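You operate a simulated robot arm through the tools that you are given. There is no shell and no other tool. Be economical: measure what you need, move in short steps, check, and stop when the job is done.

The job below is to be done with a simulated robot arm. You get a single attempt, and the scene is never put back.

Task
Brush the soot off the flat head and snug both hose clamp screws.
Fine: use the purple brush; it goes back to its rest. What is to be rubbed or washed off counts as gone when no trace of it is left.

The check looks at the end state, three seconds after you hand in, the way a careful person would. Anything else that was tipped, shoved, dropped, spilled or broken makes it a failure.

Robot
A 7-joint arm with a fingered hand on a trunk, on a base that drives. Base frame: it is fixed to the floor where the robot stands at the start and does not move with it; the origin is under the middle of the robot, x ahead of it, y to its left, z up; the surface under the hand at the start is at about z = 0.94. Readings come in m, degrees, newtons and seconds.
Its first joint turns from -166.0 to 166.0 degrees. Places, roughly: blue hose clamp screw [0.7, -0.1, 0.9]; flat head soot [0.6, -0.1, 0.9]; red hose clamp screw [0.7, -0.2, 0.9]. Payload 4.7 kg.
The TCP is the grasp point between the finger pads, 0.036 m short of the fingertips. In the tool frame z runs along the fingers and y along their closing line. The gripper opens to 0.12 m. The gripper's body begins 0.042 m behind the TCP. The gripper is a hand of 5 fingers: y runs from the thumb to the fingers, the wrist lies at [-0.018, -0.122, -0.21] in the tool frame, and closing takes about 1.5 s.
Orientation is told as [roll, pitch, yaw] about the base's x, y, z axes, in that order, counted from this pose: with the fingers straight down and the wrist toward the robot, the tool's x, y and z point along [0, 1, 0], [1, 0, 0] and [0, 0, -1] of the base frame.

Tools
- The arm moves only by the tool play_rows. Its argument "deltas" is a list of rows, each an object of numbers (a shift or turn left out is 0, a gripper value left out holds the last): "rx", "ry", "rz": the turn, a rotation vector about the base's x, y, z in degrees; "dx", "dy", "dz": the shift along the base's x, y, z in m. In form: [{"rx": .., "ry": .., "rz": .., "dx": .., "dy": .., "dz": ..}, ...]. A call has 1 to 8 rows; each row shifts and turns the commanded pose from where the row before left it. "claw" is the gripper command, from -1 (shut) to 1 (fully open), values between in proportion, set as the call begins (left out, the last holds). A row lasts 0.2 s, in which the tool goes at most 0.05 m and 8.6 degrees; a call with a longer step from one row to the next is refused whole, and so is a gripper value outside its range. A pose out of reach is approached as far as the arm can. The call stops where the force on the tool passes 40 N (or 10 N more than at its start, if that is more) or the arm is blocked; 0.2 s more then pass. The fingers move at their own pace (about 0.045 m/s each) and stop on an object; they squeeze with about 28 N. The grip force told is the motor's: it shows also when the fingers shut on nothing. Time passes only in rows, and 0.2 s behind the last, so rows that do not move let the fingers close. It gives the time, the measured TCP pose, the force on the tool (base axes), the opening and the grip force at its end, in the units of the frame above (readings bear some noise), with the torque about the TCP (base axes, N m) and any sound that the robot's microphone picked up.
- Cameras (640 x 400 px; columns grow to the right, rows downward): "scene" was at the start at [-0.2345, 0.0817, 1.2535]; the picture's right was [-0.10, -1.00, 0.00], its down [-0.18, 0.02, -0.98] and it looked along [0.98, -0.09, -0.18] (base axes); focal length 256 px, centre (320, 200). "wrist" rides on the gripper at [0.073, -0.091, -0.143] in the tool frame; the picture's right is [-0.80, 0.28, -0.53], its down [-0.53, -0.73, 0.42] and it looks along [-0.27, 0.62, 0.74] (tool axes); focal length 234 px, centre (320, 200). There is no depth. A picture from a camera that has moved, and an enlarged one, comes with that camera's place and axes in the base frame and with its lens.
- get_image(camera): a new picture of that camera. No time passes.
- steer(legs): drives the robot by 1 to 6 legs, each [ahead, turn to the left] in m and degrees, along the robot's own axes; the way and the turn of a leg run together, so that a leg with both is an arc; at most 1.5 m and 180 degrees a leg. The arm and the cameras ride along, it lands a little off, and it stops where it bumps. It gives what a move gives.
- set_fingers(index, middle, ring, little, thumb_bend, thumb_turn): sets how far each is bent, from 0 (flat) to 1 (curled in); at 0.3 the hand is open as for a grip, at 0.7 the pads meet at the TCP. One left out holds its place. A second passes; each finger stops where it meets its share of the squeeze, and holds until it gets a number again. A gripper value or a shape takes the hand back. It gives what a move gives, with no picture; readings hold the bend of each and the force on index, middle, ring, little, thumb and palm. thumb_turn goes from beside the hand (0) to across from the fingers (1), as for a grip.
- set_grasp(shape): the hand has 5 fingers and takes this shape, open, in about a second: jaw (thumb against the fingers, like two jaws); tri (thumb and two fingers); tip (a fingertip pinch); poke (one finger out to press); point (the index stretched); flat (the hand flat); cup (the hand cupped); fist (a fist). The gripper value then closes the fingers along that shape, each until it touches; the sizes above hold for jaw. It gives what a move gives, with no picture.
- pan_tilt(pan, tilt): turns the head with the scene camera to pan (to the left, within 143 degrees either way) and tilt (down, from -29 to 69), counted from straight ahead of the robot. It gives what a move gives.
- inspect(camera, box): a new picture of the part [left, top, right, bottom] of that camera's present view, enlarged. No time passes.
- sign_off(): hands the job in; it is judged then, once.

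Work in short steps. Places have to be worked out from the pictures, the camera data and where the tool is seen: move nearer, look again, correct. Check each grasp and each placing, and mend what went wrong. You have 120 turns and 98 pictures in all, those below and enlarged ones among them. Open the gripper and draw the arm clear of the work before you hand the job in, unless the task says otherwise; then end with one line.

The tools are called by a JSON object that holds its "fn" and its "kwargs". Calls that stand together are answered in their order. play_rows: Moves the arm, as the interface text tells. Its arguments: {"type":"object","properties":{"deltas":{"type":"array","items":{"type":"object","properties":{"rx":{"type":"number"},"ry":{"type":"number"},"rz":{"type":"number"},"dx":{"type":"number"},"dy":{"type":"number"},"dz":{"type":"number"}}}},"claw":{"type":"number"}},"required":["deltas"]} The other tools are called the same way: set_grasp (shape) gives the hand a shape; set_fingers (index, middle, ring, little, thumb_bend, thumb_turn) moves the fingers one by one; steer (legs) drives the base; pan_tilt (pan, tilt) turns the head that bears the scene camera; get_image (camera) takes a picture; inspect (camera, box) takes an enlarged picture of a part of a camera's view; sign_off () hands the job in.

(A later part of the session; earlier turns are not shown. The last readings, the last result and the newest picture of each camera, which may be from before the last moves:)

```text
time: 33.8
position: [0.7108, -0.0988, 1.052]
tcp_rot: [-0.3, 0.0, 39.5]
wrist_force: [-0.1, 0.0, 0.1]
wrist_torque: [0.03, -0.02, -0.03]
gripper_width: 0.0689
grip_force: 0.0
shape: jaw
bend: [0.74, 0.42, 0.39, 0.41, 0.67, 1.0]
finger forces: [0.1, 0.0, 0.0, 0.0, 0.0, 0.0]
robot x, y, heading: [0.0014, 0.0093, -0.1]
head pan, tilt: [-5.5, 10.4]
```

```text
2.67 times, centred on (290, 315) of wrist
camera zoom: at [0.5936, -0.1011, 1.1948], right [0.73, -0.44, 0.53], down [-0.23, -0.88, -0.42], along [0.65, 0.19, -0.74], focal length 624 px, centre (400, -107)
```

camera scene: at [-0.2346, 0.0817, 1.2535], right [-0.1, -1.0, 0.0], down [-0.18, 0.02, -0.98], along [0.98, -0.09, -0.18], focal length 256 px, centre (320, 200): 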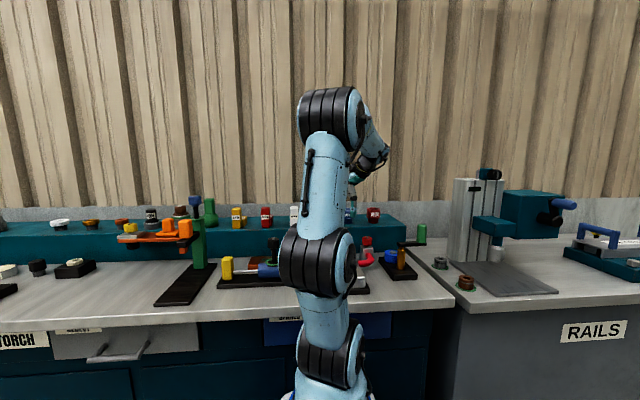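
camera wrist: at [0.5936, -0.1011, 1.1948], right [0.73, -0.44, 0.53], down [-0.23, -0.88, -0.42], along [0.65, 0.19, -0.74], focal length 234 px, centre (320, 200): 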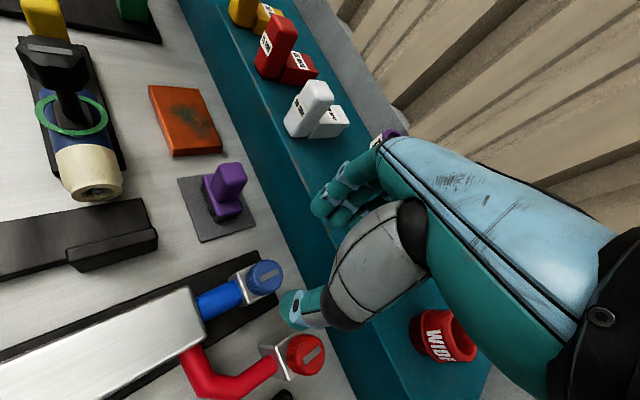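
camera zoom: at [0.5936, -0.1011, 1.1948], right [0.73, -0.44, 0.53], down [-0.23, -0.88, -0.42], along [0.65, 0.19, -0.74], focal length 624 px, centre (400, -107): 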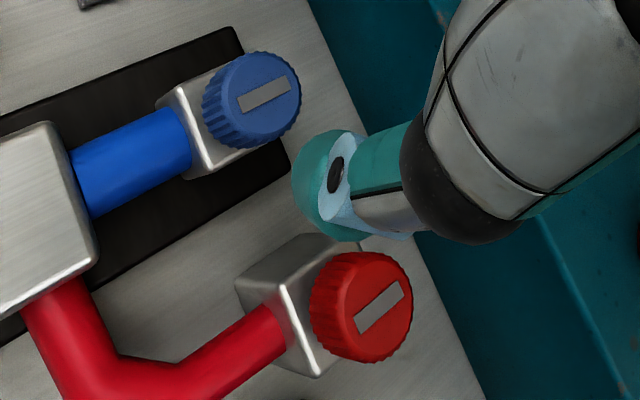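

Both views agree on blue (0.707, -0.0995). I'll descend over it in two steps, first to z≈0.965.

{"fn": "play_rows", "kwargs": {"deltas": [{"dx": -0.003, "dy": -0.001, "dz": -0.03}, {"dz": -0.03}, {"dz": -0.027}, {}]}}

{"fn": "inspect", "kwargs": {"camera": "wrist", "box": [210, 140, 450, 350]}}

```text
time: 34.8
position: [0.7068, -0.0985, 0.9652]
tcp_rot: [-0.2, 0.0, 39.4]
wrist_force: [1.1, -0.7, 0.1]
wrist_torque: [0.02, -0.01, -0.02]
gripper_width: 0.0688
grip_force: 0.1
shape: jaw
bend: [0.74, 0.42, 0.39, 0.41, 0.67, 1.0]
finger forces: [0.0, 0.1, 0.1, 0.0, 0.0, 0.0]
robot x, y, heading: [-0.005, 0.0105, -0.1]
head pan, tilt: [-5.5, 10.4]
```

```text
1.90 times, centred on (330, 245) of wrist
camera zoom: at [0.5913, -0.1002, 1.1077], right [0.72, -0.44, 0.53], down [-0.23, -0.88, -0.42], along [0.65, 0.19, -0.74], focal length 446 px, centre (301, 114)
```

zoom: 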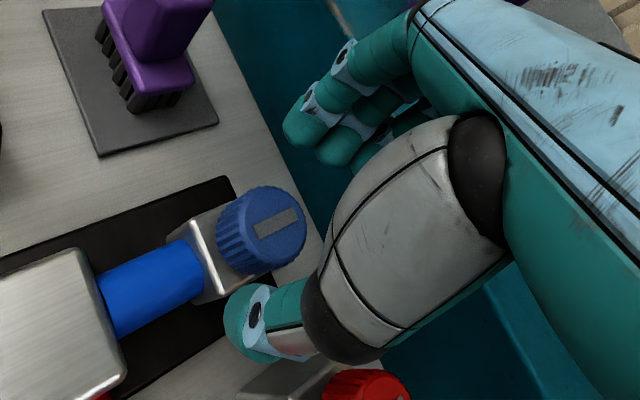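

Aligned. I'll descend to grip height 0.924.

{"fn": "play_rows", "kwargs": {"deltas": [{"dz": -0.02, "dy": -0.001}, {"dz": -0.021}, {}]}}

{"fn": "inspect", "kwargs": {"camera": "wrist", "box": [210, 140, 450, 350]}}

```text
time: 35.6
position: [0.707, -0.1002, 0.9233]
tcp_rot: [-0.1, 0.0, 39.4]
wrist_force: [1.1, 0.3, 0.6]
wrist_torque: [0.04, 0.02, -0.04]
gripper_width: 0.0686
grip_force: 0.0
shape: jaw
bend: [0.74, 0.42, 0.39, 0.41, 0.67, 1.0]
finger forces: [0.1, 0.0, 0.1, 0.0, 0.1, 0.0]
robot x, y, heading: [0.0032, 0.0063, -0.2]
head pan, tilt: [-5.5, 10.4]
```

```text
1.90 times, centred on (330, 245) of wrist
camera zoom: at [0.5909, -0.1018, 1.0664], right [0.72, -0.44, 0.53], down [-0.23, -0.88, -0.42], along [0.65, 0.19, -0.74], focal length 446 px, centre (301, 114)
```

zoom: 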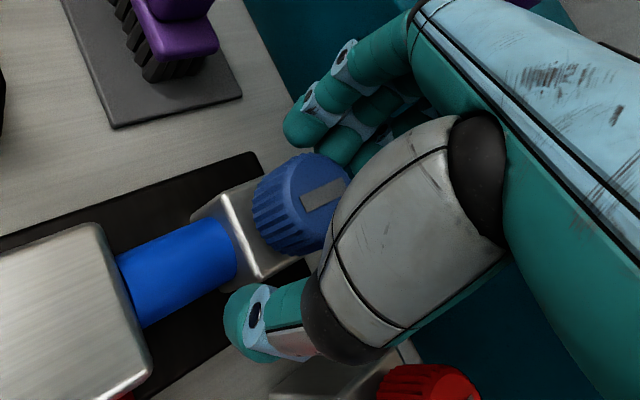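

The knob sits between the pads. Close on it.

{"fn": "play_rows", "kwargs": {"deltas": [{}, {}, {}, {}, {}, {}], "claw": -1}}

{"fn": "inspect", "kwargs": {"camera": "wrist", "box": [210, 140, 450, 350]}}

```text
time: 37.0
position: [0.7082, -0.1004, 0.9232]
tcp_rot: [-0.2, 0.0, 39.4]
wrist_force: [-4.5, -3.7, -1.2]
wrist_torque: [-0.05, 0.12, 0.0]
gripper_width: 0.032
grip_force: 28.2
shape: jaw
bend: [0.74, 0.56, 0.59, 0.55, 0.74, 1.0]
finger forces: [12.9, 6.9, 0.0, 0.1, 25.3, 0.1]
robot x, y, heading: [0.0005, 0.0121, 0.1]
head pan, tilt: [-5.5, 10.4]
```

```text
1.90 times, centred on (330, 245) of wrist
camera zoom: at [0.5907, -0.102, 1.0665], right [0.73, -0.44, 0.53], down [-0.23, -0.88, -0.42], along [0.65, 0.19, -0.74], focal length 446 px, centre (301, 114)
```

zoom: 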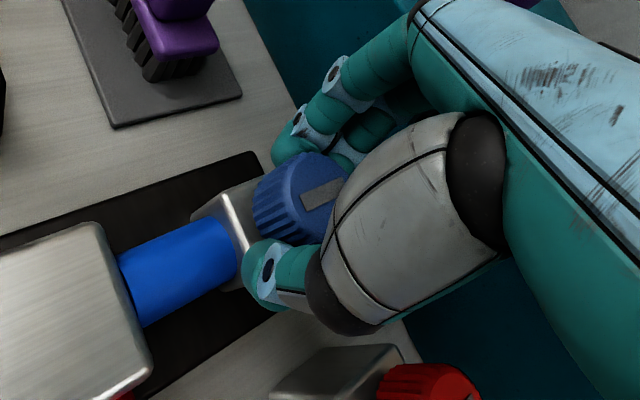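

Gripped at 32 mm. I'll turn clockwise 16° and watch the torque.

{"fn": "play_rows", "kwargs": {"deltas": [{"rz": -5}, {"rz": -5}, {"rz": -6}, {}]}}

{"fn": "inspect", "kwargs": {"camera": "wrist", "box": [210, 140, 450, 350]}}

```text
time: 38.0
position: [0.7064, -0.0999, 0.9236]
tcp_rot: [-0.1, 0.0, 23.4]
wrist_force: [-4.6, 2.4, -5.2]
wrist_torque: [0.08, 0.08, 0.01]
gripper_width: 0.0317
grip_force: 27.8
shape: jaw
bend: [0.74, 0.56, 0.59, 0.55, 0.74, 1.0]
finger forces: [14.6, 6.4, 0.0, 0.1, 24.5, 0.0]
robot x, y, heading: [-0.0013, 0.0082, -0.2]
head pan, tilt: [-5.5, 10.4]
```

```text
1.90 times, centred on (330, 245) of wrist
camera zoom: at [0.5952, -0.0699, 1.0666], right [0.58, -0.62, 0.53], down [-0.46, -0.78, -0.42], along [0.68, 0.0, -0.74], focal length 446 px, centre (301, 114)
```

zoom: 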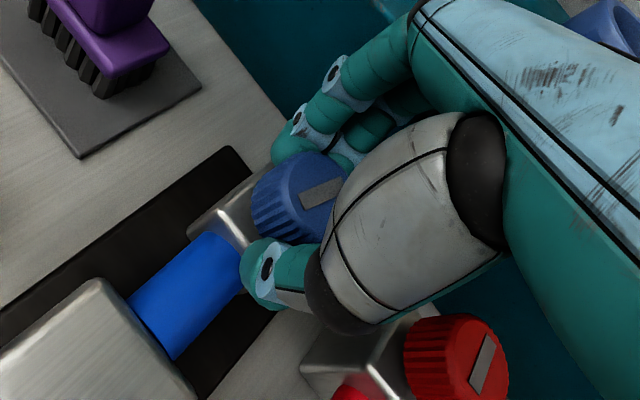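

The knob turns with the hand freely, with almost no torque. Continue clockwise.

{"fn": "play_rows", "kwargs": {"deltas": [{"rz": -6}, {"rz": -6}, {"rz": -6}, {"rz": -6}, {"rz": -6}, {}]}}

{"fn": "inspect", "kwargs": {"camera": "wrist", "box": [210, 140, 450, 350]}}

```text
time: 39.4
position: [0.708, -0.1008, 0.9233]
tcp_rot: [-0.4, 0.1, -6.7]
wrist_force: [0.1, 6.9, -4.4]
wrist_torque: [0.12, -0.12, 0.02]
gripper_width: 0.0313
grip_force: 27.9
shape: jaw
bend: [0.74, 0.56, 0.59, 0.55, 0.74, 1.0]
finger forces: [16.2, 6.4, 0.0, 0.1, 23.9, 0.0]
robot x, y, heading: [-0.0003, 0.0068, 0.1]
head pan, tilt: [-5.5, 10.4]
```

```text
1.90 times, centred on (330, 245) of wrist
camera zoom: at [0.6253, -0.0175, 1.0661], right [0.19, -0.83, 0.53], down [-0.79, -0.45, -0.42], along [0.59, -0.34, -0.74], focal length 446 px, centre (301, 114)
```

zoom: 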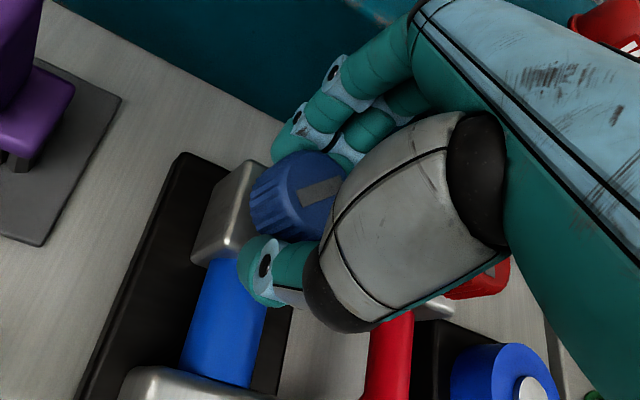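

Still turning freely with the hand. Continue another 40°.

{"fn": "play_rows", "kwargs": {"deltas": [{"rz": -6}, {"rz": -6}, {"rz": -6}, {"rz": -6}, {"rz": -6}, {"rz": -6}, {"rz": -6}, {}]}}

{"fn": "get_image", "kwargs": {"camera": "wrist"}}

{"fn": "get_image", "kwargs": {"camera": "scene"}}

```text
time: 41.2
position: [0.7066, -0.1014, 0.922]
tcp_rot: [-0.3, 0.0, -48.7]
wrist_force: [1.9, 9.6, -7.0]
wrist_torque: [0.21, -0.01, 0.05]
gripper_width: 0.031
grip_force: 27.9
shape: jaw
bend: [0.74, 0.57, 0.59, 0.55, 0.74, 1.0]
finger forces: [14.1, 5.4, 0.0, 0.0, 25.7, 0.1]
robot x, y, heading: [0.0025, 0.008, 0.0]
head pan, tilt: [-5.5, 10.4]
```

```text
57 pictures are left
camera wrist: at [0.7025, 0.0162, 1.0658], right [-0.42, -0.74, 0.53], down [-0.89, 0.2, -0.42], along [0.21, -0.64, -0.74], focal length 234 px, centre (320, 200)
```

wrist: 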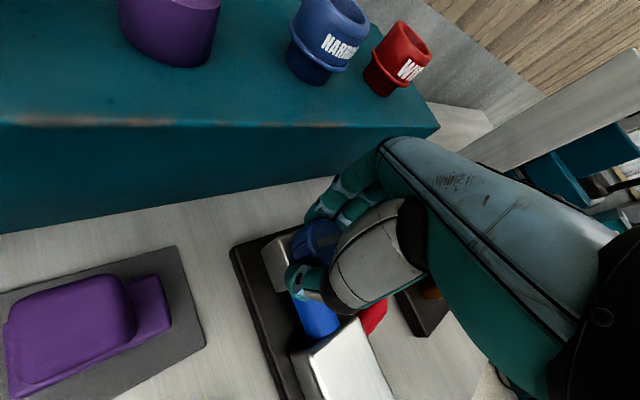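

```text
56 pictures are left
camera scene: at [-0.2344, 0.0821, 1.2535], right [-0.1, -1.0, 0.0], down [-0.18, 0.02, -0.98], along [0.98, -0.09, -0.18], focal length 256 px, centre (320, 200)
```

scene: 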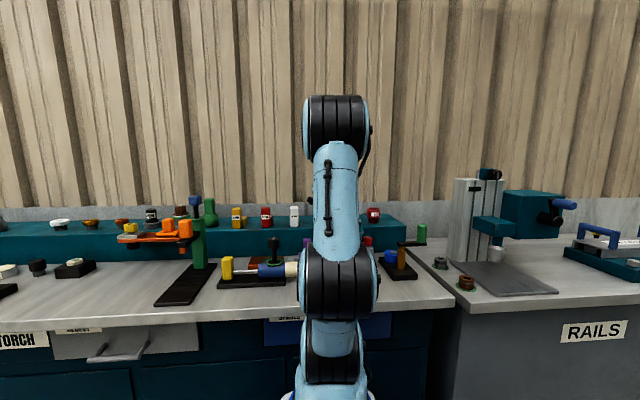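

About 88° turned with torque still tiny. I'll continue another 32°.

{"fn": "play_rows", "kwargs": {"deltas": [{"rz": -6, "dy": 0.001}, {"rz": -6}, {"rz": -6}, {"rz": -7}, {"rz": -7}, {}]}}

{"fn": "inspect", "kwargs": {"camera": "wrist", "box": [210, 140, 450, 350]}}

```text
time: 42.6
position: [0.7073, -0.0998, 0.9224]
tcp_rot: [-0.3, 0.0, -80.6]
wrist_force: [6.5, 10.8, -16.3]
wrist_torque: [0.23, -0.11, 0.04]
gripper_width: 0.0303
grip_force: 28.4
shape: jaw
bend: [0.74, 0.57, 0.59, 0.55, 0.74, 1.0]
finger forces: [13.2, 4.8, 0.0, 0.1, 26.4, 0.0]
robot x, y, heading: [0.0029, 0.0097, -0.1]
head pan, tilt: [-5.5, 10.4]
```

```text
1.90 times, centred on (330, 245) of wrist
camera zoom: at [0.7656, 0.0018, 1.066], right [-0.74, -0.41, 0.53], down [-0.65, 0.64, -0.42], along [-0.17, -0.66, -0.74], focal length 446 px, centre (301, 114)
```

zoom: 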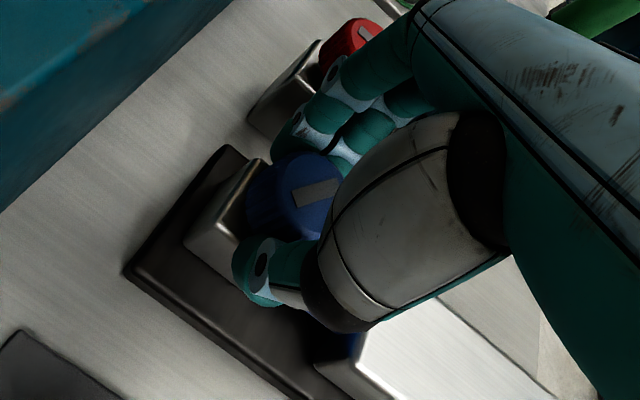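

The pull of -16 N in z shows the knob is screwing downwards, so the direction is right. I'll follow it down 1.5 mm and turn another 30°.

{"fn": "play_rows", "kwargs": {"deltas": [{"dz": -0.0015}, {"rz": -6}, {"rz": -6}, {"rz": -6, "dz": -0.0005}, {"rz": -6}, {"rz": -6, "dz": -0.0005}, {}]}}

{"fn": "inspect", "kwargs": {"camera": "wrist", "box": [210, 140, 450, 350]}}

```text
time: 44.2
position: [0.708, -0.0991, 0.9212]
tcp_rot: [-0.2, 0.0, -110.6]
wrist_force: [12.2, 7.3, 0.1]
wrist_torque: [0.21, -0.32, 0.06]
gripper_width: 0.0305
grip_force: 27.8
shape: jaw
bend: [0.74, 0.57, 0.59, 0.55, 0.74, 0.99]
finger forces: [13.9, 5.2, 0.1, 0.0, 29.7, 0.0]
robot x, y, heading: [0.0021, 0.0072, 0.1]
head pan, tilt: [-5.5, 10.4]
```

```text
1.90 times, centred on (330, 245) of wrist
camera zoom: at [0.8087, -0.04, 1.0644], right [-0.85, 0.02, 0.53], down [-0.24, 0.87, -0.42], along [-0.47, -0.49, -0.74], focal length 446 px, centre (301, 114)
```

zoom: 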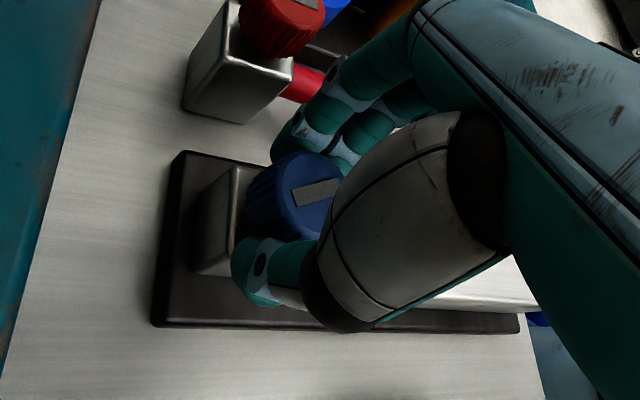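

150° turned and still free. I'll continue to turn and watch for a torque rise.

{"fn": "play_rows", "kwargs": {"deltas": [{"rz": -6, "dx": -0.001}, {"rz": -6}, {"rz": -6, "dz": -0.0005}, {"rz": -6}, {"rz": -6, "dz": -0.0005}, {}]}}

{"fn": "get_image", "kwargs": {"camera": "wrist"}}

{"fn": "get_image", "kwargs": {"camera": "scene"}}

```text
time: 45.6
position: [0.7077, -0.1002, 0.9212]
tcp_rot: [-0.3, 0.1, -140.6]
wrist_force: [21.9, 2.0, 12.7]
wrist_torque: [0.29, -0.91, 0.11]
gripper_width: 0.0311
grip_force: 28.2
shape: jaw
bend: [0.74, 0.58, 0.59, 0.55, 0.74, 0.99]
finger forces: [13.4, 3.5, 0.0, 0.0, 44.7, 0.0]
robot x, y, heading: [0.0011, 0.0101, 0.1]
head pan, tilt: [-5.5, 10.4]
```

```text
53 pictures are left
camera wrist: at [0.824, -0.0988, 1.0642], right [-0.73, 0.44, 0.53], down [0.23, 0.88, -0.42], along [-0.65, -0.19, -0.74], focal length 234 px, centre (320, 200)
```

wrist: 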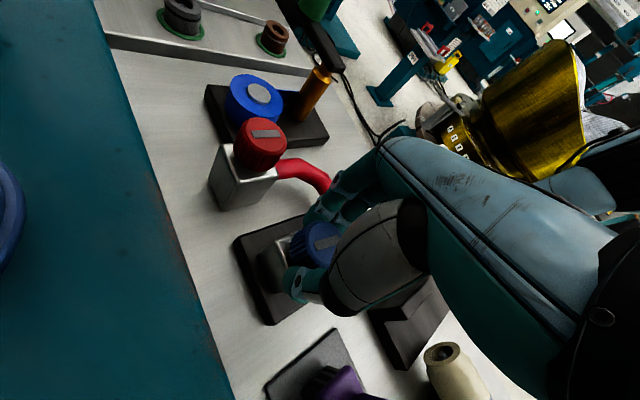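

```text
52 pictures are left
camera scene: at [-0.2342, 0.0821, 1.2536], right [-0.1, -1.0, 0.0], down [-0.18, 0.02, -0.98], along [0.98, -0.09, -0.18], focal length 256 px, centre (320, 200)
```

scene: 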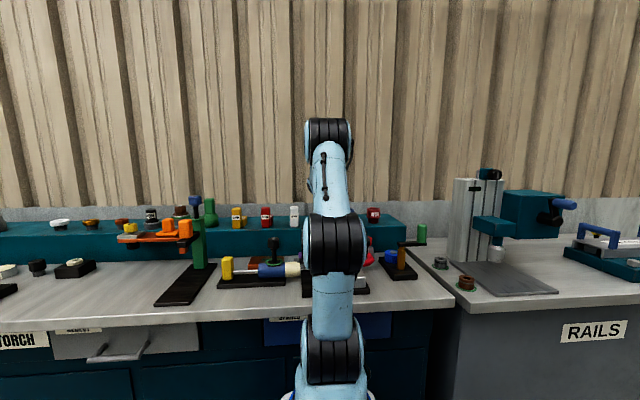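

Sideways load and thumb force are rising, probably because the fingers meet the hose on the robot side. 180° is done, so I'll release slightly, lift and re-grip with the hand turned back.

{"fn": "play_rows", "kwargs": {"deltas": [{}, {}, {}, {}], "claw": 0.1}}

{"fn": "play_rows", "kwargs": {"deltas": [{"dz": 0.01}, {"dz": 0.025}, {"dz": 0.03}, {"dz": 0.03}, {"dz": 0.02}]}}

{"fn": "get_image", "kwargs": {"camera": "wrist"}}

```text
time: 46.6
position: [0.7051, -0.0993, 0.9196]
tcp_rot: [-0.3, 0.0, -140.6]
wrist_force: [0.8, -0.7, -0.2]
wrist_torque: [0.0, -0.02, -0.01]
gripper_width: 0.0657
grip_force: 0.0
shape: jaw
bend: [0.74, 0.43, 0.4, 0.4, 0.68, 1.0]
finger forces: [0.0, 0.0, 0.0, 0.0, 0.0, 0.1]
robot x, y, heading: [-0.0013, 0.0129, -0.0]
head pan, tilt: [-5.5, 10.4]
```

```text
time: 47.8
position: [0.7067, -0.0985, 1.0366]
tcp_rot: [-0.2, 0.1, -140.7]
wrist_force: [-0.4, -0.4, -0.8]
wrist_torque: [-0.01, 0.04, 0.05]
gripper_width: 0.0657
grip_force: 0.1
shape: jaw
bend: [0.74, 0.43, 0.4, 0.4, 0.68, 1.0]
finger forces: [0.1, 0.1, 0.0, 0.1, 0.0, 0.0]
robot x, y, heading: [-0.003, 0.0099, 0.1]
head pan, tilt: [-5.5, 10.4]
```

```text
51 pictures are left
camera wrist: at [0.8238, -0.0982, 1.1791], right [-0.72, 0.44, 0.53], down [0.23, 0.88, -0.42], along [-0.65, -0.19, -0.74], focal length 234 px, centre (320, 200)
```

wrist: 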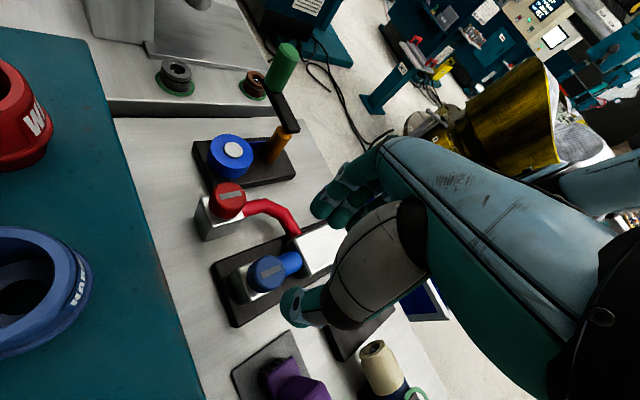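

All loads vanished on release, so it was just a slight off-centre grip. I'll compare the knob heights and slots.

{"fn": "inspect", "kwargs": {"camera": "wrist", "box": [190, 170, 320, 330]}}

```text
2.50 times, centred on (255, 250) of wrist
camera zoom: at [0.8238, -0.0982, 1.1791], right [-0.72, 0.44, 0.53], down [0.23, 0.88, -0.42], along [-0.65, -0.19, -0.74], focal length 585 px, centre (482, 75)
```

zoom: 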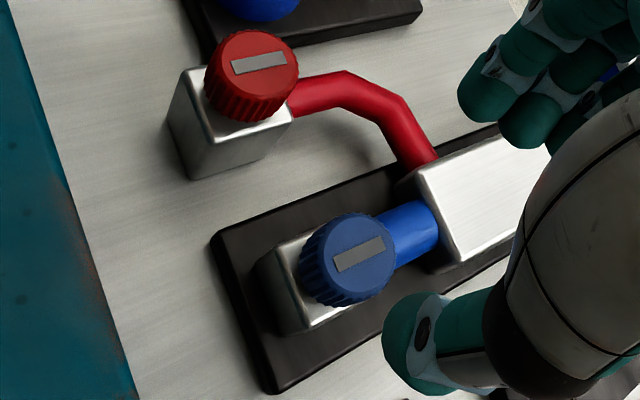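

By triangulation the blue knob seems to have dropped. I'll unwind the hand and pull back so the scene camera can see both clamps.

{"fn": "play_rows", "kwargs": {"deltas": [{"rz": 8.5, "dz": 0.01}, {"rz": 8.5}, {"rz": 8.5}, {"rz": 8.5}, {"rz": 8.5}, {"rz": 8.5}, {"rz": 8.5}, {"rz": 8.5}]}}

{"fn": "play_rows", "kwargs": {"deltas": [{"rz": 8.5, "dx": -0.02}, {"rz": 8.5, "dx": -0.02}, {"rz": 8.5, "dx": -0.02}, {"rz": 8.5, "dx": -0.02}, {"rz": 8.5, "dx": -0.02}, {"rz": 8.5, "dx": -0.02}, {"rz": 8.5, "dx": -0.02}, {"rz": 8.5, "dx": -0.01}]}}

{"fn": "inspect", "kwargs": {"camera": "scene", "box": [325, 220, 405, 300]}}

{"fn": "get_image", "kwargs": {"camera": "wrist"}}

```text
time: 49.6
position: [0.7058, -0.0996, 1.0437]
tcp_rot: [-0.2, 0.0, -72.4]
wrist_force: [0.3, 0.0, 0.6]
wrist_torque: [-0.01, 0.03, -0.02]
gripper_width: 0.0655
grip_force: 0.0
shape: jaw
bend: [0.74, 0.43, 0.4, 0.4, 0.68, 1.0]
finger forces: [0.0, 0.0, 0.0, 0.0, 0.0, 0.0]
robot x, y, heading: [0.0012, 0.0125, -0.0]
head pan, tilt: [-5.5, 10.4]
```

```text
time: 51.4
position: [0.557, -0.1007, 1.0438]
tcp_rot: [-0.2, -0.1, -4.6]
wrist_force: [-0.9, 0.1, -0.4]
wrist_torque: [-0.01, 0.01, -0.02]
gripper_width: 0.0657
grip_force: 0.0
shape: jaw
bend: [0.74, 0.43, 0.4, 0.4, 0.68, 1.0]
finger forces: [0.0, 0.0, 0.0, 0.0, 0.0, 0.1]
robot x, y, heading: [-0.0008, 0.0053, -0.0]
head pan, tilt: [-5.5, 10.4]
```

```text
5.00 times, centred on (365, 260) of scene
camera zoom: at [-0.2346, 0.082, 1.2535], right [-0.1, -1.0, 0.0], down [-0.18, 0.02, -0.98], along [0.98, -0.09, -0.18], focal length 1280 px, centre (95, -100)
```

zoom: 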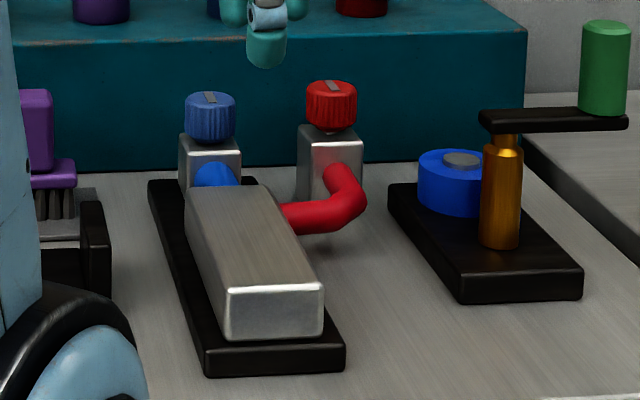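

```text
48 pictures are left
camera wrist: at [0.4717, -0.0204, 1.1877], right [0.21, -0.82, 0.53], down [-0.77, -0.47, -0.42], along [0.6, -0.32, -0.74], focal length 234 px, centre (320, 200)
```

wrist: 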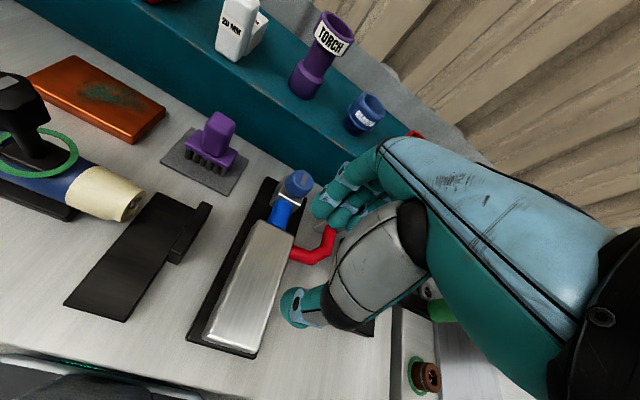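

The blue knob has dropped about 3 mm. I'll zoom more to see what gap is left under each knob.

{"fn": "inspect", "kwargs": {"camera": "scene", "box": [338, 232, 368, 262]}}

{"fn": "inspect", "kwargs": {"camera": "scene", "box": [362, 230, 392, 260]}}

```text
13.33 times, centred on (353, 247) of scene
camera zoom: at [-0.2346, 0.082, 1.2535], right [-0.1, -1.0, 0.0], down [-0.18, 0.02, -0.98], along [0.98, -0.09, -0.18], focal length 3414 px, centre (-120, -427)
```

zoom: 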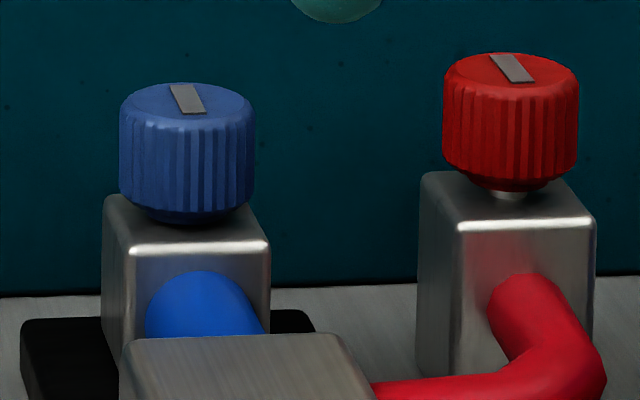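

```text
13.33 times, centred on (377, 245) of scene
camera zoom: at [-0.2346, 0.082, 1.2535], right [-0.1, -1.0, 0.0], down [-0.18, 0.02, -0.98], along [0.98, -0.09, -0.18], focal length 3414 px, centre (-440, -400)
```

zoom: 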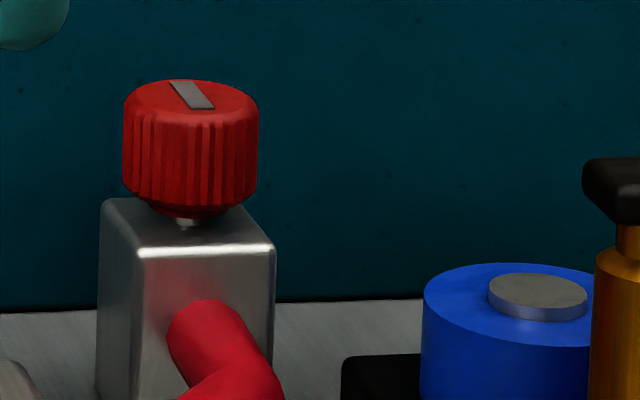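

Blue is nearly seated while red still shows its shaft. I'll re-grip blue and feel whether it turns further before it snugs.

{"fn": "play_rows", "kwargs": {"deltas": [{"dx": 0.03, "rz": 8}, {"dx": 0.03, "rz": 8}, {"dx": 0.03, "rz": 8}, {"dx": 0.03, "rz": 8}, {"dx": 0.029, "rz": 8}, {"rz": 4, "dz": -0.03, "dx": 0.001}, {"dz": -0.02}, {}]}}

{"fn": "inspect", "kwargs": {"camera": "wrist", "box": [210, 140, 450, 350]}}

```text
time: 53.2
position: [0.7046, -0.0998, 0.9967]
tcp_rot: [-0.3, -0.1, 39.3]
wrist_force: [-0.4, -0.3, -0.3]
wrist_torque: [-0.01, 0.02, 0.0]
gripper_width: 0.0658
grip_force: 0.1
shape: jaw
bend: [0.74, 0.43, 0.4, 0.4, 0.68, 1.0]
finger forces: [0.1, 0.0, 0.1, 0.1, 0.0, 0.1]
robot x, y, heading: [0.0027, 0.0098, 0.1]
head pan, tilt: [-5.5, 10.4]
```

```text
1.90 times, centred on (330, 245) of wrist
camera zoom: at [0.5886, -0.1017, 1.1398], right [0.73, -0.44, 0.53], down [-0.23, -0.88, -0.42], along [0.65, 0.19, -0.74], focal length 446 px, centre (301, 114)
```

zoom: 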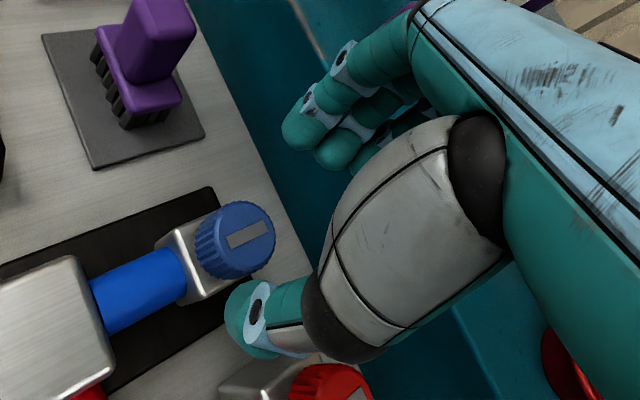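

Aligned. Descend and close.

{"fn": "play_rows", "kwargs": {"deltas": [{"dz": -0.03, "dx": 0.001}, {"dz": -0.03}, {"dz": -0.017}, {}]}}

{"fn": "play_rows", "kwargs": {"deltas": [{}, {}, {}, {}, {}], "claw": -1}}

{"fn": "play_rows", "kwargs": {"deltas": [{"rz": -5}, {"rz": -5}, {"rz": -5}, {"rz": -5}, {}]}}

{"fn": "inspect", "kwargs": {"camera": "wrist", "box": [210, 140, 450, 350]}}

```text
time: 54.2
position: [0.7057, -0.0994, 0.917]
tcp_rot: [-0.2, 0.1, 39.4]
wrist_force: [-0.5, -0.6, 0.3]
wrist_torque: [0.0, 0.02, -0.01]
gripper_width: 0.0656
grip_force: 0.0
shape: jaw
bend: [0.74, 0.43, 0.4, 0.4, 0.68, 1.0]
finger forces: [0.0, 0.0, 0.1, 0.0, 0.1, 0.0]
robot x, y, heading: [0.0009, 0.0112, -0.1]
head pan, tilt: [-5.5, 10.4]
```

```text
time: 55.4
position: [0.7061, -0.1, 0.9183]
tcp_rot: [-0.3, 0.0, 39.4]
wrist_force: [-5.1, 1.6, 7.4]
wrist_torque: [0.07, 0.17, 0.05]
gripper_width: 0.0377
grip_force: 27.8
shape: jaw
bend: [0.74, 0.53, 0.57, 0.53, 0.74, 1.0]
finger forces: [13.5, 8.5, 0.1, 0.0, 24.2, 0.1]
robot x, y, heading: [0.0025, 0.0125, 0.1]
head pan, tilt: [-5.5, 10.4]
```

```text
time: 56.5
position: [0.7054, -0.0948, 0.918]
tcp_rot: [0.3, 0.1, 19.7]
wrist_force: [-12.0, 20.8, 6.7]
wrist_torque: [0.84, -0.13, 0.62]
gripper_width: 0.0352
grip_force: 28.0
shape: jaw
bend: [0.74, 0.53, 0.57, 0.53, 0.76, 1.0]
finger forces: [29.2, 14.9, 0.0, 0.0, 21.1, 0.0]
robot x, y, heading: [-0.0036, 0.0099, 0.2]
head pan, tilt: [-5.5, 10.4]
stopped in row 5: the force on the tool passed its limit at 42 N (the readings are from after the stop); the commanded pose is now the measured one
```

```text
1.90 times, centred on (330, 245) of wrist
camera zoom: at [0.5952, -0.0587, 1.0617], right [0.54, -0.66, 0.52], down [-0.51, -0.75, -0.43], along [0.67, -0.04, -0.74], focal length 446 px, centre (301, 114)
```

zoom: 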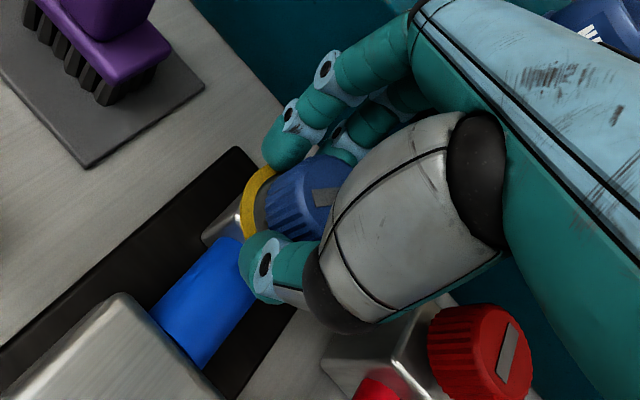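

Torque jumped to 0.6 N·m and a yellow ring has appeared under the knob. It resists now, so I'll release, lift and look.

{"fn": "play_rows", "kwargs": {"deltas": [{}, {}, {}, {}], "claw": 0.1}}

{"fn": "play_rows", "kwargs": {"deltas": [{"dz": 0.01}, {"dz": 0.03}, {"dz": 0.03}, {"dz": 0.03}, {"dx": -0.03}, {"dx": -0.04}, {"dx": -0.04}, {"dx": -0.04}]}}

{"fn": "inspect", "kwargs": {"camera": "scene", "box": [335, 230, 395, 270]}}

{"fn": "get_image", "kwargs": {"camera": "wrist"}}

```text
time: 57.5
position: [0.7069, -0.0975, 0.9173]
tcp_rot: [0.2, 0.1, 19.6]
wrist_force: [0.4, 0.4, 0.0]
wrist_torque: [0.01, -0.01, -0.03]
gripper_width: 0.0655
grip_force: 0.0
shape: jaw
bend: [0.74, 0.43, 0.4, 0.4, 0.68, 1.0]
finger forces: [0.0, 0.1, 0.1, 0.1, 0.0, 0.1]
robot x, y, heading: [-0.0027, 0.0114, 0.1]
head pan, tilt: [-5.5, 10.4]
```

```text
time: 59.3
position: [0.5542, -0.0973, 1.0181]
tcp_rot: [0.1, 0.2, 19.6]
wrist_force: [-0.1, -0.3, -0.5]
wrist_torque: [0.03, -0.01, -0.01]
gripper_width: 0.066
grip_force: 0.1
shape: jaw
bend: [0.74, 0.43, 0.4, 0.4, 0.68, 1.0]
finger forces: [0.0, 0.0, 0.0, 0.1, 0.1, 0.0]
robot x, y, heading: [0.0003, 0.0103, -0.0]
head pan, tilt: [-5.5, 10.4]
```

```text
10.00 times, centred on (365, 250) of scene
camera zoom: at [-0.2346, 0.0816, 1.2535], right [-0.09, -1.0, 0.0], down [-0.18, 0.02, -0.98], along [0.98, -0.09, -0.18], focal length 2561 px, centre (-130, -300)
```

zoom: 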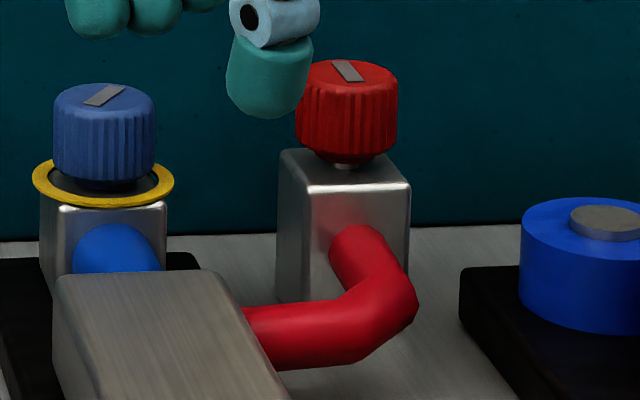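

```text
42 pictures are left
camera wrist: at [0.4443, -0.0604, 1.1615], right [0.53, -0.66, 0.52], down [-0.51, -0.75, -0.42], along [0.67, -0.04, -0.74], focal length 234 px, centre (320, 200)
```

wrist: 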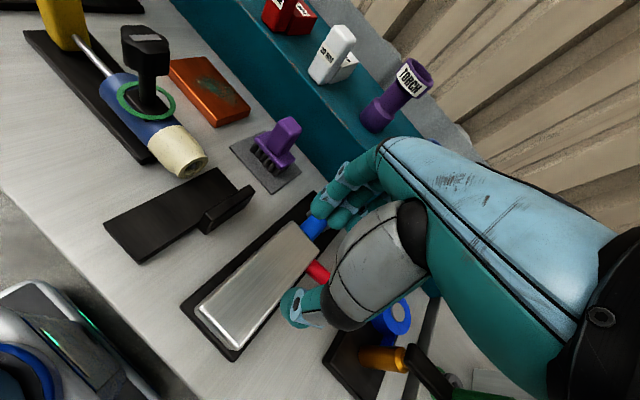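

A yellow ring now shows round the blue knob, while finished fasteners elsewhere carry green rings. Yellow therefore looks like "seated, not yet snug". I'll check those references and the blue knob from the wrist view.

{"fn": "inspect", "kwargs": {"camera": "scene", "box": [400, 230, 520, 305]}}

{"fn": "inspect", "kwargs": {"camera": "scene", "box": [110, 190, 310, 310]}}

```text
5.33 times, centred on (460, 268) of scene
camera zoom: at [-0.2346, 0.0816, 1.2535], right [-0.09, -1.0, 0.0], down [-0.18, 0.02, -0.98], along [0.98, -0.09, -0.18], focal length 1366 px, centre (-427, -160)
```

zoom: 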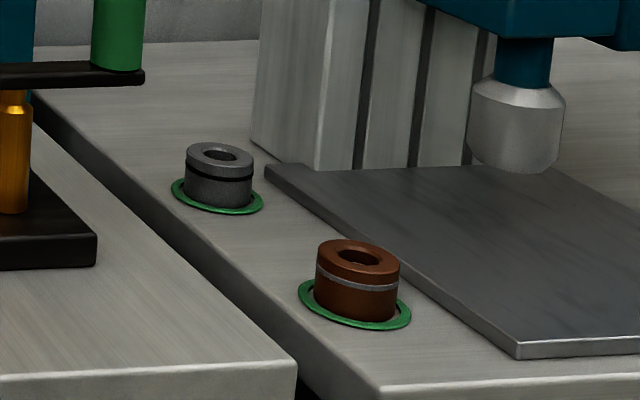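

```text
3.20 times, centred on (210, 250) of scene
camera zoom: at [-0.2346, 0.0816, 1.2535], right [-0.09, -1.0, 0.0], down [-0.18, 0.02, -0.98], along [0.98, -0.09, -0.18], focal length 820 px, centre (672, 40)
```

zoom: 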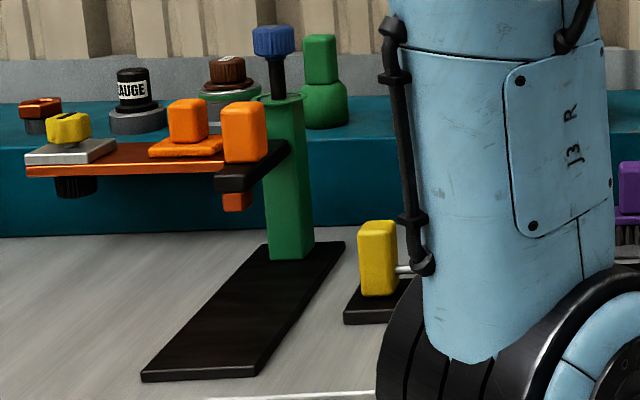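

Finished fasteners indeed carry green rings, so I'll aim for green in small increments. Going back above the blue knob first.

{"fn": "play_rows", "kwargs": {"deltas": [{"dx": 0.03, "rz": 5}, {"dx": 0.03, "rz": 5}, {"dx": 0.03, "rz": 5}, {"dx": 0.03, "rz": 5}, {"dx": 0.031, "dy": -0.002}, {"dz": -0.02}, {}]}}

{"fn": "inspect", "kwargs": {"camera": "wrist", "box": [210, 140, 450, 350]}}

```text
time: 60.9
position: [0.7077, -0.0993, 0.996]
tcp_rot: [0.0, 0.1, 39.7]
wrist_force: [-0.5, -0.5, 0.4]
wrist_torque: [-0.02, -0.01, -0.02]
gripper_width: 0.0655
grip_force: 0.1
shape: jaw
bend: [0.74, 0.43, 0.4, 0.4, 0.68, 1.0]
finger forces: [0.0, 0.0, 0.0, 0.0, 0.0, 0.0]
robot x, y, heading: [-0.0014, 0.0097, -0.1]
head pan, tilt: [-5.5, 10.4]
```

```text
1.90 times, centred on (330, 245) of wrist
camera zoom: at [0.5912, -0.1016, 1.14], right [0.73, -0.44, 0.52], down [-0.23, -0.88, -0.42], along [0.65, 0.19, -0.74], focal length 446 px, centre (301, 114)
```

zoom: 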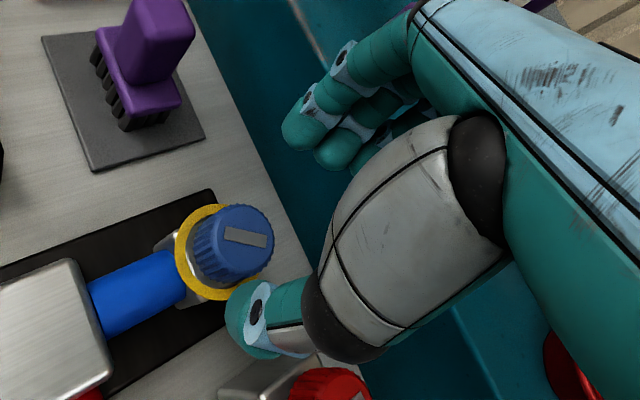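

The slot has turned roughly 30° past 180°. I'll grip again and turn 8° more.

{"fn": "play_rows", "kwargs": {"deltas": [{"dz": -0.03}, {"dz": -0.03}, {"dz": -0.016}, {}]}}

{"fn": "play_rows", "kwargs": {"deltas": [{}, {}, {}, {}, {}], "claw": -1}}

{"fn": "play_rows", "kwargs": {"deltas": [{"rz": -3}, {"rz": -3}, {"rz": -2}, {}]}}

{"fn": "inspect", "kwargs": {"camera": "wrist", "box": [210, 140, 450, 350]}}

```text
time: 61.9
position: [0.706, -0.0987, 0.92]
tcp_rot: [0.1, 0.2, 39.6]
wrist_force: [0.9, -0.3, 0.9]
wrist_torque: [-0.02, 0.01, -0.01]
gripper_width: 0.0658
grip_force: 0.0
shape: jaw
bend: [0.74, 0.43, 0.4, 0.4, 0.68, 1.0]
finger forces: [0.0, 0.0, 0.0, 0.1, 0.0, 0.0]
robot x, y, heading: [-0.0005, 0.0103, 0.3]
head pan, tilt: [-5.5, 10.4]
```

```text
time: 63.1
position: [0.706, -0.0995, 0.9189]
tcp_rot: [0.1, 0.1, 39.6]
wrist_force: [-7.0, -0.4, 1.7]
wrist_torque: [-0.05, 0.3, 0.05]
gripper_width: 0.0349
grip_force: 28.3
shape: jaw
bend: [0.74, 0.53, 0.57, 0.53, 0.74, 1.0]
finger forces: [13.0, 7.4, 0.0, 0.0, 24.0, 0.0]
robot x, y, heading: [-0.0003, 0.011, 0.0]
head pan, tilt: [-5.5, 10.4]
```

```text
time: 64.1
position: [0.7059, -0.0995, 0.9212]
tcp_rot: [0.2, 0.2, 31.6]
wrist_force: [-15.5, 8.2, -7.2]
wrist_torque: [0.45, 0.43, 0.53]
gripper_width: 0.0329
grip_force: 27.4
shape: jaw
bend: [0.74, 0.53, 0.57, 0.53, 0.75, 1.0]
finger forces: [22.6, 6.3, 0.1, 0.0, 25.0, 0.0]
robot x, y, heading: [-0.0007, 0.0088, 0.2]
head pan, tilt: [-5.5, 10.4]
```

```text
1.90 times, centred on (330, 245) of wrist
camera zoom: at [0.5913, -0.0852, 1.0641], right [0.66, -0.54, 0.52], down [-0.35, -0.84, -0.42], along [0.66, 0.1, -0.74], focal length 446 px, centre (301, 114)
```

zoom: 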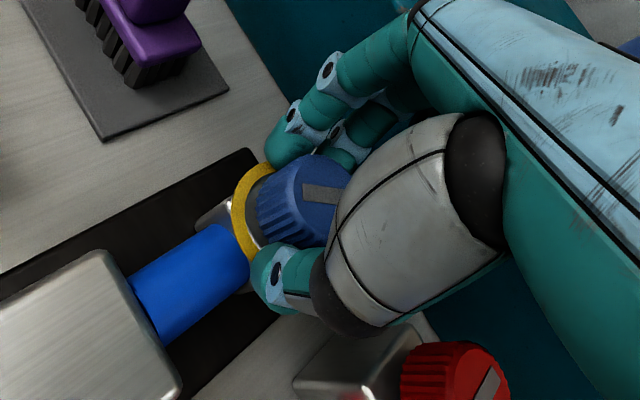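

Torque 0.5 N·m, still yellow. Turn a little further.

{"fn": "play_rows", "kwargs": {"deltas": [{"rz": -3}, {"rz": -3}, {"rz": -3}, {}]}}

{"fn": "inspect", "kwargs": {"camera": "wrist", "box": [210, 140, 450, 350]}}

```text
time: 65.1
position: [0.7077, -0.1012, 0.9227]
tcp_rot: [0.0, 0.2, 22.5]
wrist_force: [-10.0, 7.5, -16.9]
wrist_torque: [0.32, 0.09, 0.25]
gripper_width: 0.0321
grip_force: 27.8
shape: jaw
bend: [0.74, 0.55, 0.57, 0.53, 0.74, 1.0]
finger forces: [15.2, 4.0, 0.1, 0.1, 22.5, 0.0]
robot x, y, heading: [0.0007, 0.0142, -0.1]
head pan, tilt: [-5.5, 10.4]
```

```text
1.90 times, centred on (330, 245) of wrist
camera zoom: at [0.5962, -0.0682, 1.0653], right [0.57, -0.64, 0.53], down [-0.47, -0.77, -0.42], along [0.67, -0.01, -0.74], focal length 446 px, centre (301, 114)
```

zoom: 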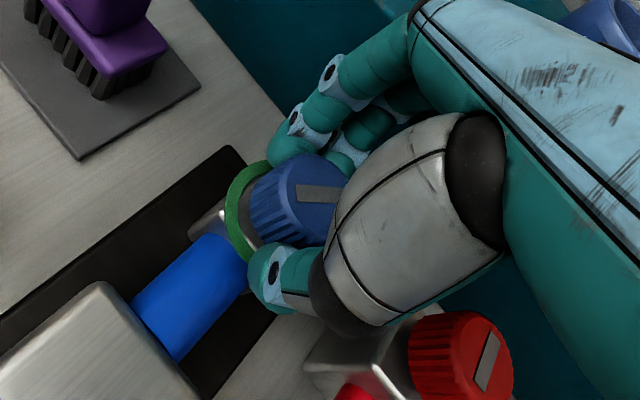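

The ring has turned green: blue is snug. I'll release and lift straight off.

{"fn": "play_rows", "kwargs": {"deltas": [{}, {}, {}, {}], "claw": 0.1}}

{"fn": "play_rows", "kwargs": {"deltas": [{"dz": 0.01}, {"dz": 0.03}, {"dz": 0.03}, {"dz": 0.03}, {"dz": 0.02}]}}

{"fn": "get_image", "kwargs": {"camera": "wrist"}}

```text
time: 66.1
position: [0.7078, -0.1, 0.9221]
tcp_rot: [0.1, 0.0, 22.5]
wrist_force: [0.6, -0.2, -0.1]
wrist_torque: [0.0, -0.01, 0.0]
gripper_width: 0.0656
grip_force: 0.1
shape: jaw
bend: [0.74, 0.43, 0.4, 0.4, 0.68, 1.0]
finger forces: [0.1, 0.0, 0.1, 0.0, 0.1, 0.1]
robot x, y, heading: [0.0014, 0.0111, 0.3]
head pan, tilt: [-5.5, 10.4]
```

```text
time: 67.3
position: [0.7064, -0.0998, 1.0421]
tcp_rot: [0.2, 0.2, 22.6]
wrist_force: [0.4, -0.1, -0.3]
wrist_torque: [-0.02, 0.0, 0.0]
gripper_width: 0.0658
grip_force: 0.0
shape: jaw
bend: [0.74, 0.43, 0.4, 0.4, 0.68, 1.0]
finger forces: [0.1, 0.0, 0.1, 0.0, 0.0, 0.0]
robot x, y, heading: [-0.0015, 0.0092, 0.0]
head pan, tilt: [-5.5, 10.4]
```

```text
36 pictures are left
camera wrist: at [0.5956, -0.0683, 1.1856], right [0.57, -0.64, 0.52], down [-0.47, -0.77, -0.42], along [0.67, -0.01, -0.74], focal length 234 px, centre (320, 200)
```

wrist: 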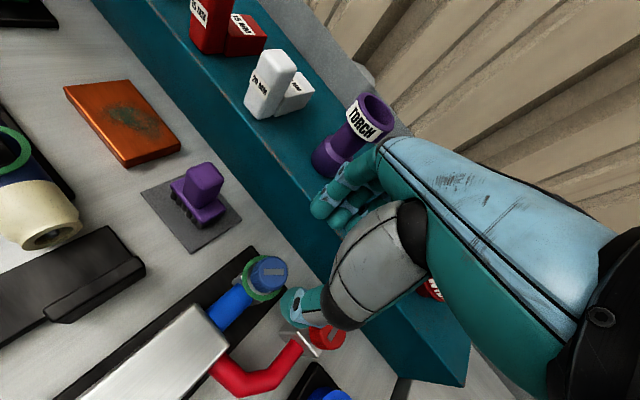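

Blue stays green. Next I'll move over the red knob near (0.717, -0.200) with the hand pre-turned to +40°.

{"fn": "play_rows", "kwargs": {"deltas": [{"dx": 0.002, "dy": -0.02, "rz": 4}, {"dx": 0.002, "dy": -0.02, "rz": 4}, {"dx": 0.002, "dy": -0.02, "rz": 4}, {"dx": 0.002, "dy": -0.02, "rz": 5}, {"dx": 0.002, "dy": -0.02}, {}]}}

{"fn": "get_image", "kwargs": {"camera": "wrist"}}

{"fn": "inspect", "kwargs": {"camera": "wrist", "box": [210, 240, 330, 340]}}

```text
time: 68.7
position: [0.7179, -0.2, 1.0416]
tcp_rot: [0.1, 0.2, 39.6]
wrist_force: [-0.5, -0.7, -0.6]
wrist_torque: [0.01, 0.01, 0.04]
gripper_width: 0.0659
grip_force: 0.0
shape: jaw
bend: [0.74, 0.43, 0.4, 0.4, 0.68, 1.0]
finger forces: [0.0, 0.1, 0.0, 0.0, 0.0, 0.0]
robot x, y, heading: [-0.0021, 0.0074, -0.1]
head pan, tilt: [-5.5, 10.4]
```

```text
35 pictures are left
camera wrist: at [0.6012, -0.203, 1.1847], right [0.73, -0.44, 0.52], down [-0.23, -0.88, -0.42], along [0.65, 0.19, -0.74], focal length 234 px, centre (320, 200)
```

wrist: 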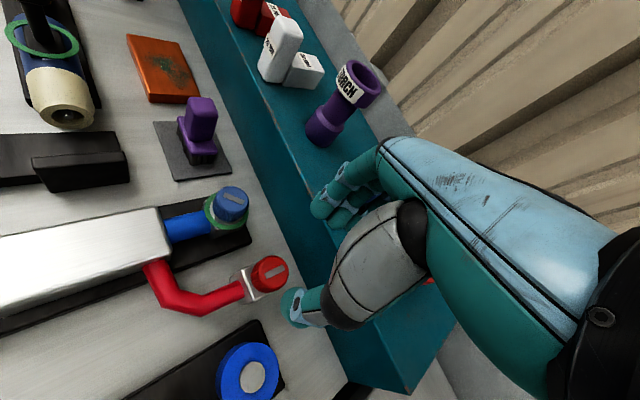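

```text
4.00 times, centred on (270, 290) of wrist
camera zoom: at [0.6012, -0.203, 1.1847], right [0.73, -0.44, 0.52], down [-0.23, -0.88, -0.42], along [0.65, 0.19, -0.74], focal length 937 px, centre (520, -160)
```

zoom: 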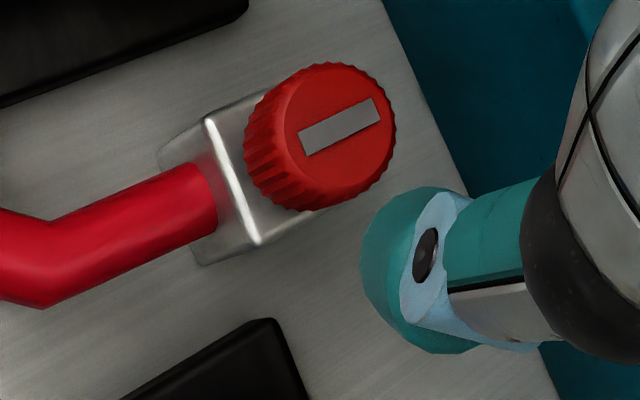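

Red knob centre at about (0.7185, -0.2015), almost exactly below. Descend and grip.

{"fn": "play_rows", "kwargs": {"deltas": [{"dz": -0.03, "dy": -0.0015}, {"dz": -0.03}, {"dz": -0.03}, {"dz": -0.027}, {}]}}

{"fn": "inspect", "kwargs": {"camera": "wrist", "box": [210, 140, 450, 350]}}

```text
time: 69.9
position: [0.7165, -0.2006, 0.9254]
tcp_rot: [0.1, 0.1, 39.5]
wrist_force: [-0.2, -0.2, -0.3]
wrist_torque: [-0.01, 0.03, 0.01]
gripper_width: 0.0656
grip_force: 0.1
shape: jaw
bend: [0.74, 0.43, 0.4, 0.4, 0.68, 1.0]
finger forces: [0.1, 0.0, 0.0, 0.0, 0.0, 0.0]
robot x, y, heading: [0.0006, 0.0092, 0.1]
head pan, tilt: [-5.5, 10.4]
```

```text
1.90 times, centred on (330, 245) of wrist
camera zoom: at [0.6004, -0.2039, 1.0691], right [0.73, -0.44, 0.52], down [-0.23, -0.88, -0.42], along [0.65, 0.19, -0.74], focal length 446 px, centre (301, 114)
```

zoom: 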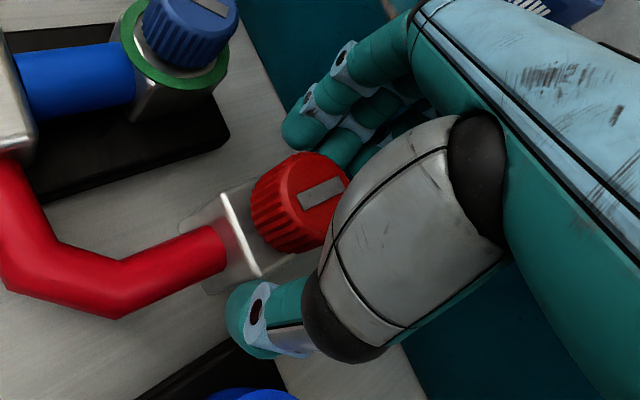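

Good fit. Close and turn clockwise about 40°, slowly sinking with the thread.

{"fn": "play_rows", "kwargs": {"deltas": [{}, {}, {}, {}, {}], "claw": -1}}

{"fn": "play_rows", "kwargs": {"deltas": [{"rz": -6}, {"rz": -6}, {"rz": -6}, {"rz": -6, "dz": -0.0005}, {"rz": -6}, {"rz": -6}, {"rz": -6, "dz": -0.0005}, {}]}}

{"fn": "inspect", "kwargs": {"camera": "wrist", "box": [210, 140, 450, 350]}}

```text
time: 71.1
position: [0.716, -0.2007, 0.9266]
tcp_rot: [0.1, 0.2, 39.7]
wrist_force: [-3.2, -2.2, -1.5]
wrist_torque: [-0.04, 0.09, 0.01]
gripper_width: 0.0323
grip_force: 28.1
shape: jaw
bend: [0.74, 0.55, 0.58, 0.54, 0.74, 1.0]
finger forces: [13.0, 7.1, 0.0, 0.1, 24.6, 0.1]
robot x, y, heading: [0.0011, 0.009, 0.2]
head pan, tilt: [-5.5, 10.4]
```

```text
time: 72.9
position: [0.7165, -0.1995, 0.9234]
tcp_rot: [0.0, 0.1, -2.4]
wrist_force: [-10.5, 5.6, 9.0]
wrist_torque: [0.14, 0.32, -0.02]
gripper_width: 0.0319
grip_force: 28.3
shape: jaw
bend: [0.74, 0.56, 0.58, 0.54, 0.74, 1.0]
finger forces: [13.6, 5.9, 0.1, 0.0, 30.4, 0.1]
robot x, y, heading: [0.0008, 0.0108, 0.3]
head pan, tilt: [-5.5, 10.4]
```

```text
1.90 times, centred on (330, 245) of wrist
camera zoom: at [0.6293, -0.1248, 1.0673], right [0.24, -0.82, 0.52], down [-0.76, -0.5, -0.42], along [0.61, -0.29, -0.74], focal length 446 px, centre (301, 114)
```

zoom: 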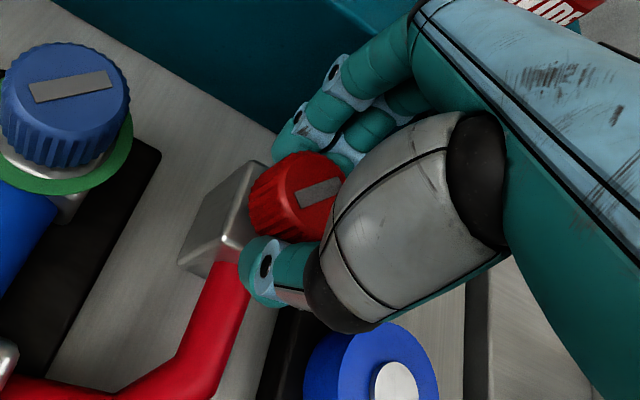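

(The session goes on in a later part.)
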